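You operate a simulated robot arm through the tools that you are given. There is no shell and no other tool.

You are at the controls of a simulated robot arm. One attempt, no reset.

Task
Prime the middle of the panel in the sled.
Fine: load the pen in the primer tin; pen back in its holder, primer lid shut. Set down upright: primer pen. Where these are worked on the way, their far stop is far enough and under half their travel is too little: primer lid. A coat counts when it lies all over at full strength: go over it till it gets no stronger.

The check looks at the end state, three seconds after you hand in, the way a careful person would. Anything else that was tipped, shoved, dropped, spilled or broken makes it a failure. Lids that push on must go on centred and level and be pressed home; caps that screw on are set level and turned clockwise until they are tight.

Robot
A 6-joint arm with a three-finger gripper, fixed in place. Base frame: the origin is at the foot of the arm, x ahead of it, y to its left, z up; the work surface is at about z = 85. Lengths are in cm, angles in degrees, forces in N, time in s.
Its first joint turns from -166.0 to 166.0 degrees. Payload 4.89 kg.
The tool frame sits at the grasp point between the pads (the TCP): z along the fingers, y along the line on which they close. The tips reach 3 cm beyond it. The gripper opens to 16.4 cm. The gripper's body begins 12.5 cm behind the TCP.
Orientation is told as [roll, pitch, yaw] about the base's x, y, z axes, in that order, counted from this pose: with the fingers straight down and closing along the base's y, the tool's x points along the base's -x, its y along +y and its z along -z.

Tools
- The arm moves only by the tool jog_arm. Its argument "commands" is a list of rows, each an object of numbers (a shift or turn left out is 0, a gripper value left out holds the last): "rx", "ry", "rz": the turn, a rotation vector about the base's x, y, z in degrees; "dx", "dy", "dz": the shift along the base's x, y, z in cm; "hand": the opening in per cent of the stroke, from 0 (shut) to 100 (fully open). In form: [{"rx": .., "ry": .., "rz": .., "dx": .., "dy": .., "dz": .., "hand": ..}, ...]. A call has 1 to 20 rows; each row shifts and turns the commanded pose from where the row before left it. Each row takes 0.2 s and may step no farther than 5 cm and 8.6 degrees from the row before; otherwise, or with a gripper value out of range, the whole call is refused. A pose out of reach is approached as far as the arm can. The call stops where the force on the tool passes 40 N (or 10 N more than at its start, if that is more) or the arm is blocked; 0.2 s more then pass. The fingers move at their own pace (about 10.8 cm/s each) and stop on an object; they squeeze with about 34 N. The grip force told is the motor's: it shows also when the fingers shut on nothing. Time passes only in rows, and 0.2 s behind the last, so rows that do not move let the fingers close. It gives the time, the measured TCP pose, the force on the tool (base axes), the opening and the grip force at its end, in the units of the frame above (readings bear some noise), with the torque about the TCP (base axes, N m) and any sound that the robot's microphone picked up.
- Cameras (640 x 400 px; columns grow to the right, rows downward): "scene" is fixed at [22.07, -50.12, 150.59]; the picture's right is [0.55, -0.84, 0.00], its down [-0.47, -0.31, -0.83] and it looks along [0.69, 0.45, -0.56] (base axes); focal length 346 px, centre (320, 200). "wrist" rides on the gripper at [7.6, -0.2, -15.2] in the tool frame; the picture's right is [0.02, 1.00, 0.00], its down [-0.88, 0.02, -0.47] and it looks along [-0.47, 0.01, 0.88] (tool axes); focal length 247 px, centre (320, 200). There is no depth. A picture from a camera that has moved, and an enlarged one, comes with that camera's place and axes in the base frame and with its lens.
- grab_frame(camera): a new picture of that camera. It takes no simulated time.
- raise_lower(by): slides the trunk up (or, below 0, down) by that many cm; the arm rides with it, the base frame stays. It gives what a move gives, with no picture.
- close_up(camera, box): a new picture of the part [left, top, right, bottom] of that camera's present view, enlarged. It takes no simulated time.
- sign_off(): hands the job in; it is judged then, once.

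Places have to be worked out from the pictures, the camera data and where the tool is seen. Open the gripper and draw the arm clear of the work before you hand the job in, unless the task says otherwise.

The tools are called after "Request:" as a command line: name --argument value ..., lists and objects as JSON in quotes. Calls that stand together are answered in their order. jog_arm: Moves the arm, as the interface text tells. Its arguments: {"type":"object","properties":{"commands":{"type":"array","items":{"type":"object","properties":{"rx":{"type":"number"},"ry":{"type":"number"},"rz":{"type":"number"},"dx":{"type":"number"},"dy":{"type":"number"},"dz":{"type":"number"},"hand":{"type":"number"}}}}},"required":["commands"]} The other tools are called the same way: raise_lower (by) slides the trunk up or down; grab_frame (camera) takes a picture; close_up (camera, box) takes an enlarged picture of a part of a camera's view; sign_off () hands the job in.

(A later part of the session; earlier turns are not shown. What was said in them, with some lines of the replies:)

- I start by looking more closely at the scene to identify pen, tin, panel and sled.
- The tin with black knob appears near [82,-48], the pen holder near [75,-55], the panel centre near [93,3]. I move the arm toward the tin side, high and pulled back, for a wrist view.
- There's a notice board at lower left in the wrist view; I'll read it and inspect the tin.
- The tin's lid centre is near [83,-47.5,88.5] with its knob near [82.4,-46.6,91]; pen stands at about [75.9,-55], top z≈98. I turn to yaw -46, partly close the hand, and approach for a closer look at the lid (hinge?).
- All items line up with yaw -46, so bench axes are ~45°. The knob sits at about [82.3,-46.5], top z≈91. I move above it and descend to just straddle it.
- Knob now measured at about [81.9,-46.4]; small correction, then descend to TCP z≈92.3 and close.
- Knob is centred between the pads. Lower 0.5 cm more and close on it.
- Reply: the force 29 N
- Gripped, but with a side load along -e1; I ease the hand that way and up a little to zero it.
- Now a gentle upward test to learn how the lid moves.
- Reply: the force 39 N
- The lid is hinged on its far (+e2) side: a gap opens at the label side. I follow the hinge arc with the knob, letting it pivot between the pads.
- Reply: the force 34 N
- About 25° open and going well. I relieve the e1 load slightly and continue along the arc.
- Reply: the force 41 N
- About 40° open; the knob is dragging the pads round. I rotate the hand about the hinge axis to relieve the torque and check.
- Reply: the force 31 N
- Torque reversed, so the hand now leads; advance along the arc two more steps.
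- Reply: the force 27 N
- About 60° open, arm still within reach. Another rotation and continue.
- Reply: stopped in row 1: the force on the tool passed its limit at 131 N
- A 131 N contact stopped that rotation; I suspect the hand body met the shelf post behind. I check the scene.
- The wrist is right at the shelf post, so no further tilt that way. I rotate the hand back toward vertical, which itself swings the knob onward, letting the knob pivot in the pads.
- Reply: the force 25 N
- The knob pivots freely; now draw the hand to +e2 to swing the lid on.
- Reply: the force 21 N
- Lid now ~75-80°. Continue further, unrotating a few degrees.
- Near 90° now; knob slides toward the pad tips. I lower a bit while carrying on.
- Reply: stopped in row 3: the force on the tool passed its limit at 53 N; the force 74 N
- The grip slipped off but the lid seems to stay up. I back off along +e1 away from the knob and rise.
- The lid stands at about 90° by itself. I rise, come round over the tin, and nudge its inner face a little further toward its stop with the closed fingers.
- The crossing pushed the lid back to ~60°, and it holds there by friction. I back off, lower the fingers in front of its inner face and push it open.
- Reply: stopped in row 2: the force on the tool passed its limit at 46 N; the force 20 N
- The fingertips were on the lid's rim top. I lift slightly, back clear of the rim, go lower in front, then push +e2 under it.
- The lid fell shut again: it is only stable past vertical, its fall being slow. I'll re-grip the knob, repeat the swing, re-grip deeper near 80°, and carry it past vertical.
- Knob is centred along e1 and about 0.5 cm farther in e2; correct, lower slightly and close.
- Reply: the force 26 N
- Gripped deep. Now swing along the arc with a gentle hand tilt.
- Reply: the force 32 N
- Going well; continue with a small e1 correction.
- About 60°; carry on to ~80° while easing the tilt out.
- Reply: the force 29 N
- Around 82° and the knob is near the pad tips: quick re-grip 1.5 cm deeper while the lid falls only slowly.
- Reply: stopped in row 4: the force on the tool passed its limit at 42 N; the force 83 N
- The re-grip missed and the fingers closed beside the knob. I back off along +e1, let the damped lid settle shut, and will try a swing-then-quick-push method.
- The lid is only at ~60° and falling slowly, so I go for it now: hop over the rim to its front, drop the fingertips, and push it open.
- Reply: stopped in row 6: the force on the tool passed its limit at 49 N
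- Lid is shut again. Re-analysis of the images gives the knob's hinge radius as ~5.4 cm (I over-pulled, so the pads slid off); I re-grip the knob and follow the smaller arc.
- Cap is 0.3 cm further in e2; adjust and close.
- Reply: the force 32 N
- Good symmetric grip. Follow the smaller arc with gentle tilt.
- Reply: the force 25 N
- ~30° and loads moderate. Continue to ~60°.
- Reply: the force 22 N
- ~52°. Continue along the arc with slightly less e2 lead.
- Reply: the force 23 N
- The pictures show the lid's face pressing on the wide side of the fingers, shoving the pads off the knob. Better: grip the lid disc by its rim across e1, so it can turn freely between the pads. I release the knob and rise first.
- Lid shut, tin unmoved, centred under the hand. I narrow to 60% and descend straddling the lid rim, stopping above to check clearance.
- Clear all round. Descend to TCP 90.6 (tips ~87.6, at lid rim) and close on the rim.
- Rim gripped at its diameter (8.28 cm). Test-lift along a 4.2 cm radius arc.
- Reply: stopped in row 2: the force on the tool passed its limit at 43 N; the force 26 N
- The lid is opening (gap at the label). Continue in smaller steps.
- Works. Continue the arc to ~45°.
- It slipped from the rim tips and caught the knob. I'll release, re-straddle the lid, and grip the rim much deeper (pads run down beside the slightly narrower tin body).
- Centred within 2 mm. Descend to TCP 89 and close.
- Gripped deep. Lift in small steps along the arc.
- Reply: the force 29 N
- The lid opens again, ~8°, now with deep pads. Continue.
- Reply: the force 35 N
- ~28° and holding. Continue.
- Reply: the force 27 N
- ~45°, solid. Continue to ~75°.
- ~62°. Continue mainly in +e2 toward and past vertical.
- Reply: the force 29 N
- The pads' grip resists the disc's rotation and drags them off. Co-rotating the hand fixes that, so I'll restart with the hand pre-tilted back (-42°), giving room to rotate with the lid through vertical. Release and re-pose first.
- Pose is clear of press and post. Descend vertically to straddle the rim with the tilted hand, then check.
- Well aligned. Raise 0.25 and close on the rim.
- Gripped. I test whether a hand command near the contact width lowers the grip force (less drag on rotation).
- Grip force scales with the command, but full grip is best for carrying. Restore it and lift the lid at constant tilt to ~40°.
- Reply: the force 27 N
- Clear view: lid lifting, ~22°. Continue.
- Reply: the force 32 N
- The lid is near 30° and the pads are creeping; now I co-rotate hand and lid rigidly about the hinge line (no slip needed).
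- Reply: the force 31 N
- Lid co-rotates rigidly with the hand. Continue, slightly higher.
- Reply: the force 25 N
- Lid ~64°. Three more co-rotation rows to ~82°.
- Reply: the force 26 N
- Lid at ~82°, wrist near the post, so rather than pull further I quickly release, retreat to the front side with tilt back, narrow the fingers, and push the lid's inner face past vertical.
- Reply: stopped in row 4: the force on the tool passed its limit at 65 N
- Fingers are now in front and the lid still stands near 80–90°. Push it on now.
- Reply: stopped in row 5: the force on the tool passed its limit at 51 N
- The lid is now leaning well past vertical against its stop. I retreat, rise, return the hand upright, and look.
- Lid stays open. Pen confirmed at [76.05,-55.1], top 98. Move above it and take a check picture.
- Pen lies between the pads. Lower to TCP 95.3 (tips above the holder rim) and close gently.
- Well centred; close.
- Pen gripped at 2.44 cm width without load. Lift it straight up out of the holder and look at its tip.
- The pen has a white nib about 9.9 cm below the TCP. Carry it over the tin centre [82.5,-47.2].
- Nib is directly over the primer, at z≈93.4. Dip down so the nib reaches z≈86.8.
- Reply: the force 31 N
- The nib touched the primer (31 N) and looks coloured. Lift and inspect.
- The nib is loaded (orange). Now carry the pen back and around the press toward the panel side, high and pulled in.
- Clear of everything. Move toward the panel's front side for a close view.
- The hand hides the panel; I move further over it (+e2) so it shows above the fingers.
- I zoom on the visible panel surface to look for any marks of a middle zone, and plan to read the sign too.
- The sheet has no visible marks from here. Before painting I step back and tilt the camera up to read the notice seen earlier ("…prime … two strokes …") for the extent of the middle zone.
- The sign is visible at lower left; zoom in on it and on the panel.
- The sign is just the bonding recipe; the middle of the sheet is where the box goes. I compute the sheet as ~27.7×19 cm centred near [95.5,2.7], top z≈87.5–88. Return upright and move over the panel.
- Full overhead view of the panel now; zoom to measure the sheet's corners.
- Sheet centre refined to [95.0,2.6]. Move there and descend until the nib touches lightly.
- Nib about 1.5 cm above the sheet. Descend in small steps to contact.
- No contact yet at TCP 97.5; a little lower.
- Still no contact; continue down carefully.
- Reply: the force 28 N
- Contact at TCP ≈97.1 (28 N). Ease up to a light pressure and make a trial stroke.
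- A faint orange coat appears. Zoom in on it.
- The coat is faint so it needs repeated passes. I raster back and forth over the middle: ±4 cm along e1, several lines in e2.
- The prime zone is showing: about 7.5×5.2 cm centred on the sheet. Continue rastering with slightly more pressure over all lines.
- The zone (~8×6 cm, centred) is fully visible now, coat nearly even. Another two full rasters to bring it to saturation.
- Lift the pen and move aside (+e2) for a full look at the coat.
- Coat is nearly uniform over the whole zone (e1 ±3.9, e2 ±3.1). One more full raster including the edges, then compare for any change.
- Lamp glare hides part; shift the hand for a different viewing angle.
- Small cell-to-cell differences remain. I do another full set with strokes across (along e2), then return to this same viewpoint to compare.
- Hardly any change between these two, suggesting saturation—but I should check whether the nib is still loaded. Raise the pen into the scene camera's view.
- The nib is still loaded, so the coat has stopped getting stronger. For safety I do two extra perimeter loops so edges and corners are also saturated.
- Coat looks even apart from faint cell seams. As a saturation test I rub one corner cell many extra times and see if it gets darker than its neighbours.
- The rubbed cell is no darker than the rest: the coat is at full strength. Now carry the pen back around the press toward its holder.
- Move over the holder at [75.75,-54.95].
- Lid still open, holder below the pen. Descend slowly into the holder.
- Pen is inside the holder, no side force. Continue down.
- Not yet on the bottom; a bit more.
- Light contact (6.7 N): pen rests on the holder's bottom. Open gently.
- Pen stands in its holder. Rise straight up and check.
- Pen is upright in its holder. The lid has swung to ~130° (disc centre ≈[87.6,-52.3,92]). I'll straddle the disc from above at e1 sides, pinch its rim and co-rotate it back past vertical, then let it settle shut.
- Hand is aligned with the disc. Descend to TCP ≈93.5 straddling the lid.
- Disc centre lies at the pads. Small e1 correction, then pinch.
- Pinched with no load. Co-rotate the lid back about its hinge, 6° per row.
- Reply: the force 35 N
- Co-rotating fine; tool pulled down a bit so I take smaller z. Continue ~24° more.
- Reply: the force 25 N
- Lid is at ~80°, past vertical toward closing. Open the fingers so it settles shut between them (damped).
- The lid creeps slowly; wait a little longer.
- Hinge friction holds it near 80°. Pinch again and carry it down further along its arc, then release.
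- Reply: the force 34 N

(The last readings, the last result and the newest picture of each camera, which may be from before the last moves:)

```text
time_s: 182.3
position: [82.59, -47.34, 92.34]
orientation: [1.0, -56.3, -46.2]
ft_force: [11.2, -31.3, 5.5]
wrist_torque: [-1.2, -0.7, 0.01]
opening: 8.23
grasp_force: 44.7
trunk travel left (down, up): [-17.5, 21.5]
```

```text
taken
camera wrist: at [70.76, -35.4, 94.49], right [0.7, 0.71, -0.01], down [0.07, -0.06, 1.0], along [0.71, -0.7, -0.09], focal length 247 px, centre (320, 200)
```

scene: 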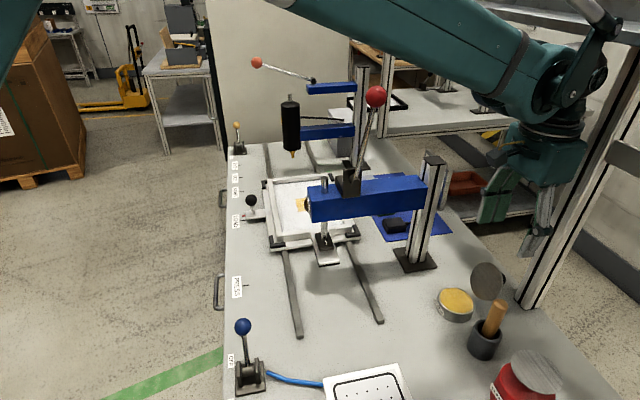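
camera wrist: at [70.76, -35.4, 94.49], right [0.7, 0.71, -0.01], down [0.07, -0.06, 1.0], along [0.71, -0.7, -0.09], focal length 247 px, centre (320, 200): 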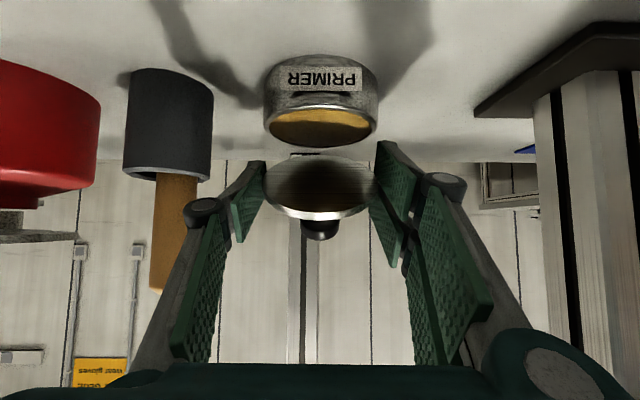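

Lid now near 50–55°. Release and wait.

Request:
jog_arm --commands '[{"hand": 62}, {}, {}, {}, {}, {}, {}, {}, {}, {}]'

Request:
grab_frame --camera "wrist"

```text
time_s: 184.5
position: [82.7, -47.24, 92.46]
orientation: [0.9, -56.4, -46.3]
ft_force: [0.2, 0.2, -0.3]
wrist_torque: [-0.05, 0.02, -0.01]
opening: 10.15
grasp_force: 0.1
trunk travel left (down, up): [-17.5, 21.5]
```

```text
taken
camera wrist: at [70.76, -35.3, 94.52], right [0.7, 0.71, -0.01], down [0.07, -0.06, 1.0], along [0.71, -0.7, -0.09], focal length 247 px, centre (320, 200)
```

wrist: 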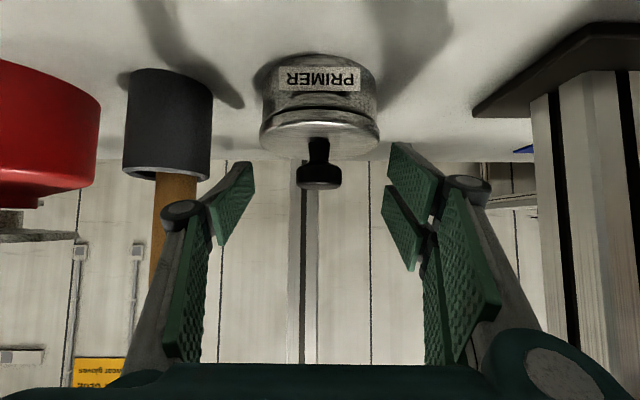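

The lid fell shut. Zoom in to check it's seated.

Request:
close_up --camera "wrist" --box '[240, 40, 400, 200]'

Request:
jog_arm --commands '[{"dz": 3}, {"dz": 4}, {"dz": 4}, {"rx": 5.7, "ry": 5.7, "dz": 1}, {"rx": 5.7, "ry": 5.7, "dz": 1}, {"rx": 5.7, "ry": 5.7, "dz": 1}, {"rx": 5.7, "ry": 5.7}, {"rx": 5.7, "ry": 5.7}, {"rx": 5.7, "ry": 5.7}, {"rx": 5.6, "ry": 5.6}, {}]'

Request:
close_up --camera "scene" --box '[420, 260, 520, 340]'

Request:
grab_frame --camera "wrist"

```text
2.50 times, centred on (320, 120) of wrist
camera zoom: at [70.76, -35.3, 94.52], right [0.7, 0.71, -0.01], down [0.07, -0.06, 1.0], along [0.71, -0.7, -0.09], focal length 617 px, centre (320, 400)
```

zoom: 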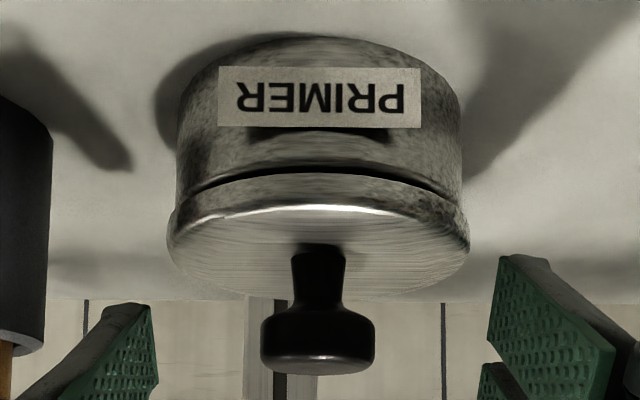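

```text
time_s: 186.9
position: [82.52, -47.37, 106.4]
orientation: [-0.1, 0.0, -45.7]
ft_force: [0.2, -0.2, -0.7]
wrist_torque: [0.06, 0.08, 0.0]
opening: 10.17
grasp_force: 0.1
trunk travel left (down, up): [-17.5, 21.5]
```

```text
5.00 times, centred on (470, 300) of scene
camera zoom: at [22.07, -50.12, 150.59], right [0.55, -0.84, 0.0], down [-0.47, -0.31, -0.83], along [0.69, 0.45, -0.56], focal length 1730 px, centre (-430, -300)
```

zoom: 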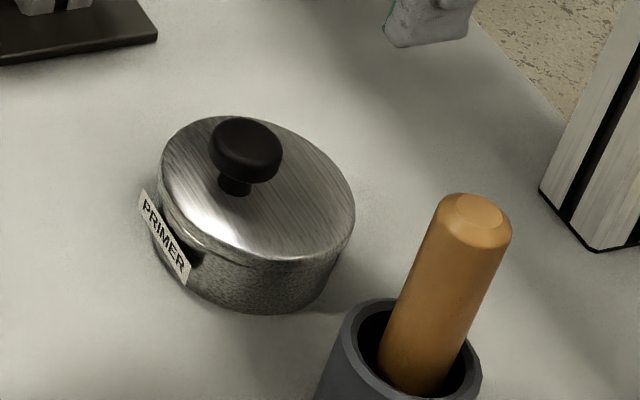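

```text
taken
camera wrist: at [77.23, -41.93, 121.67], right [0.7, 0.71, 0.0], down [0.63, -0.62, 0.47], along [0.34, -0.33, -0.88], focal length 247 px, centre (320, 200)
```

wrist: 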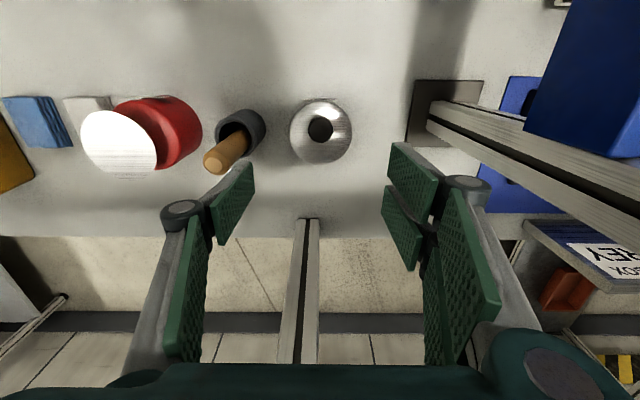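

Lid looks seated. For certainty I press lightly on the knob with closed fingers.

Request:
jog_arm --commands '[{"dx": -0.45, "dy": 0.7, "hand": 0}, {}, {}, {"dz": -4}, {"dz": -4}, {"dz": -2.5}, {"dz": -0.8}, {"dz": -0.4}, {"dz": -0.3}, {}]'

```text
time_s: 188.9
position: [82.12, -46.38, 94.83]
orientation: [-0.1, -0.2, -45.8]
ft_force: [-2.0, 1.5, 25.3]
wrist_torque: [0.05, 0.07, 0.01]
opening: 0.01
grasp_force: 34.0
trunk travel left (down, up): [-17.5, 21.5]
stopped in row 10: the force on the tool passed its limit at 46 N (the readings are from after the stop); the commanded pose is now the measured one
```

Pressed home (46 N peak, solid). Now rise, open the hand and withdraw to a clear pose.

Request:
jog_arm --commands '[{"dz": 2}, {"dz": 4}, {"dz": 4, "hand": 40}, {"dx": -4, "dy": 1, "dz": 2}, {"dx": -4, "dy": 1, "dz": 2}, {"dx": -4, "dy": 1, "dz": 2}, {"dx": -4, "dy": 1, "dz": 2}, {"dx": -4, "dy": 1, "dz": 2}, {"dx": -4, "dy": 1, "dz": 2}, {"hand": 60}, {}]'

Request:
grab_frame --camera "scene"

Request:
grab_frame --camera "wrist"

Request:
close_up --camera "scene" --box '[420, 260, 540, 370]'

```text
time_s: 191.3
position: [58.12, -40.29, 116.53]
orientation: [0.0, -0.1, -45.8]
ft_force: [-1.4, 0.1, 0.9]
wrist_torque: [-0.07, -0.14, 0.02]
opening: 9.85
grasp_force: 0.1
trunk travel left (down, up): [-17.5, 21.5]
```

```text
taken
```

scene: 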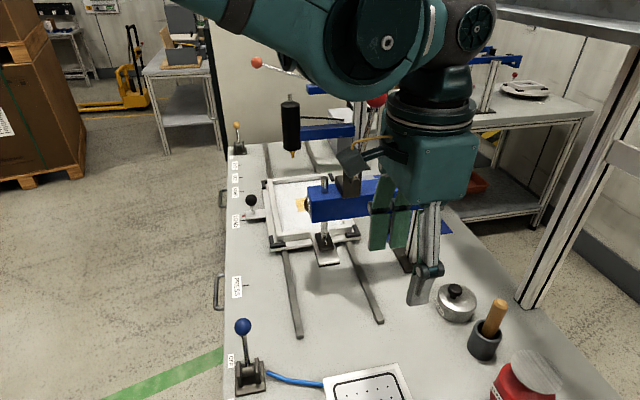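

```text
taken
camera wrist: at [52.64, -34.94, 131.9], right [0.7, 0.71, 0.0], down [0.63, -0.62, 0.48], along [0.34, -0.33, -0.88], focal length 247 px, centre (320, 200)
```

wrist: 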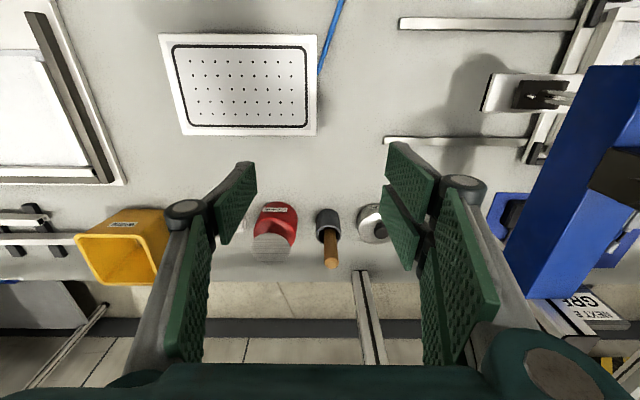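

```text
3.64 times, centred on (480, 315) of scene
camera zoom: at [22.07, -50.12, 150.59], right [0.55, -0.84, 0.0], down [-0.47, -0.31, -0.83], along [0.69, 0.45, -0.56], focal length 1258 px, centre (-262, -218)
```

zoom: 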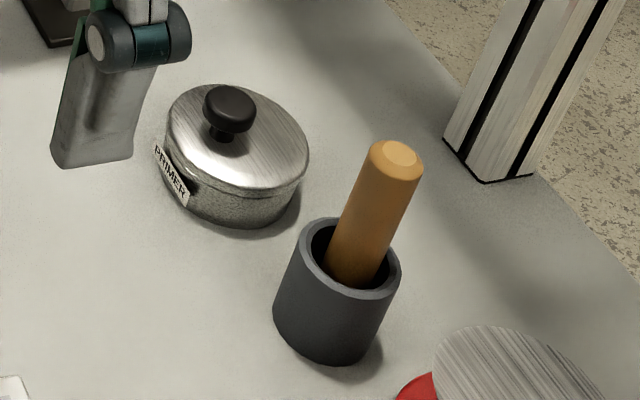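

All in order: lid shut, pen upright. I withdraw to the start-side pose and take one last look at the coat.

Request:
jog_arm --commands '[{"dx": -3.5, "dy": 2, "dz": 2.5}, {"dx": -3, "dy": 3, "dz": 2.5}, {"dy": 4.5, "dz": 2}, {"dy": 4.5, "dz": 2}, {"dy": 4.5, "dz": 2}, {"dy": 4.5, "dz": 2}, {"dy": 4.5}, {"dy": 4.5}, {"rz": 8}, {"rz": 8}, {"rz": 8}, {"rz": 8}, {}]'

Request:
grab_frame --camera "wrist"

Request:
grab_frame --camera "scene"

```text
time_s: 194.1
position: [51.64, -8.43, 129.64]
orientation: [0.0, -0.2, -13.7]
ft_force: [0.2, 0.2, 1.0]
wrist_torque: [0.01, 0.01, 0.02]
opening: 9.83
grasp_force: 0.2
trunk travel left (down, up): [-17.5, 21.5]
```

```text
taken
camera wrist: at [44.25, -6.78, 144.85], right [0.22, 0.98, 0.0], down [0.86, -0.19, 0.48], along [0.46, -0.1, -0.88], focal length 247 px, centre (320, 200)
```

wrist: 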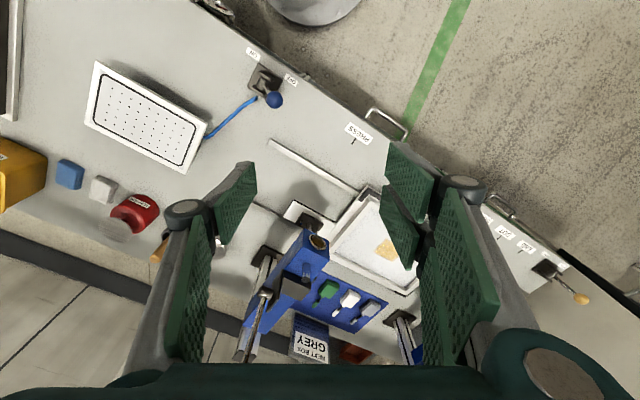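

```text
taken
```

scene: 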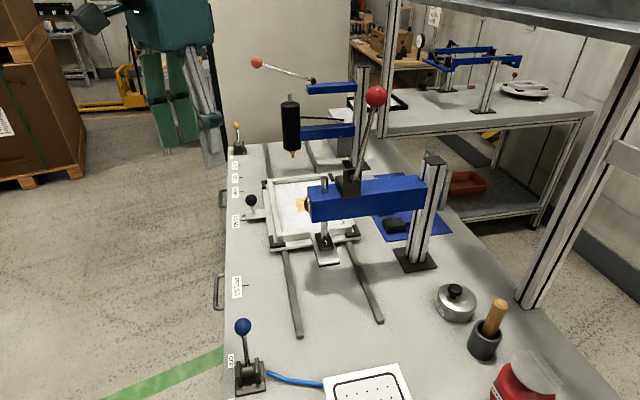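

The panel's middle carries an even coat, the pen is upright in its holder, the primer lid is shut, and nothing else looks moved. The hand is open and clear, so I hand in.

Request:
sign_off

```text
The job is handed in.
```

I primed the middle of the panel in the sled and handed the job in. I don't have the result of the check.

- **Coat:** An even coat about 8 by 6 cm lies centred on the sheet. I went over it until more passes, and extra rubbing on one corner, made no visible difference. I loaded the pen once; the nib still looked loaded when I last checked, late in the painting.
- **Pen:** It stands upright in its holder.
- **Primer lid:** It is shut. I pressed the knob until the force peaked at 46 N.
- **Contacts:** While opening the lid, an arm move stopped at 131 N; the wrist was right at the shelf post behind the tin. It took several tries to get the lid open, and in the failed ones it fell shut. I saw no sign in the pictures that the post, the tin or anything else had moved.

The arm is drawn back, clear of the work, with the gripper open.
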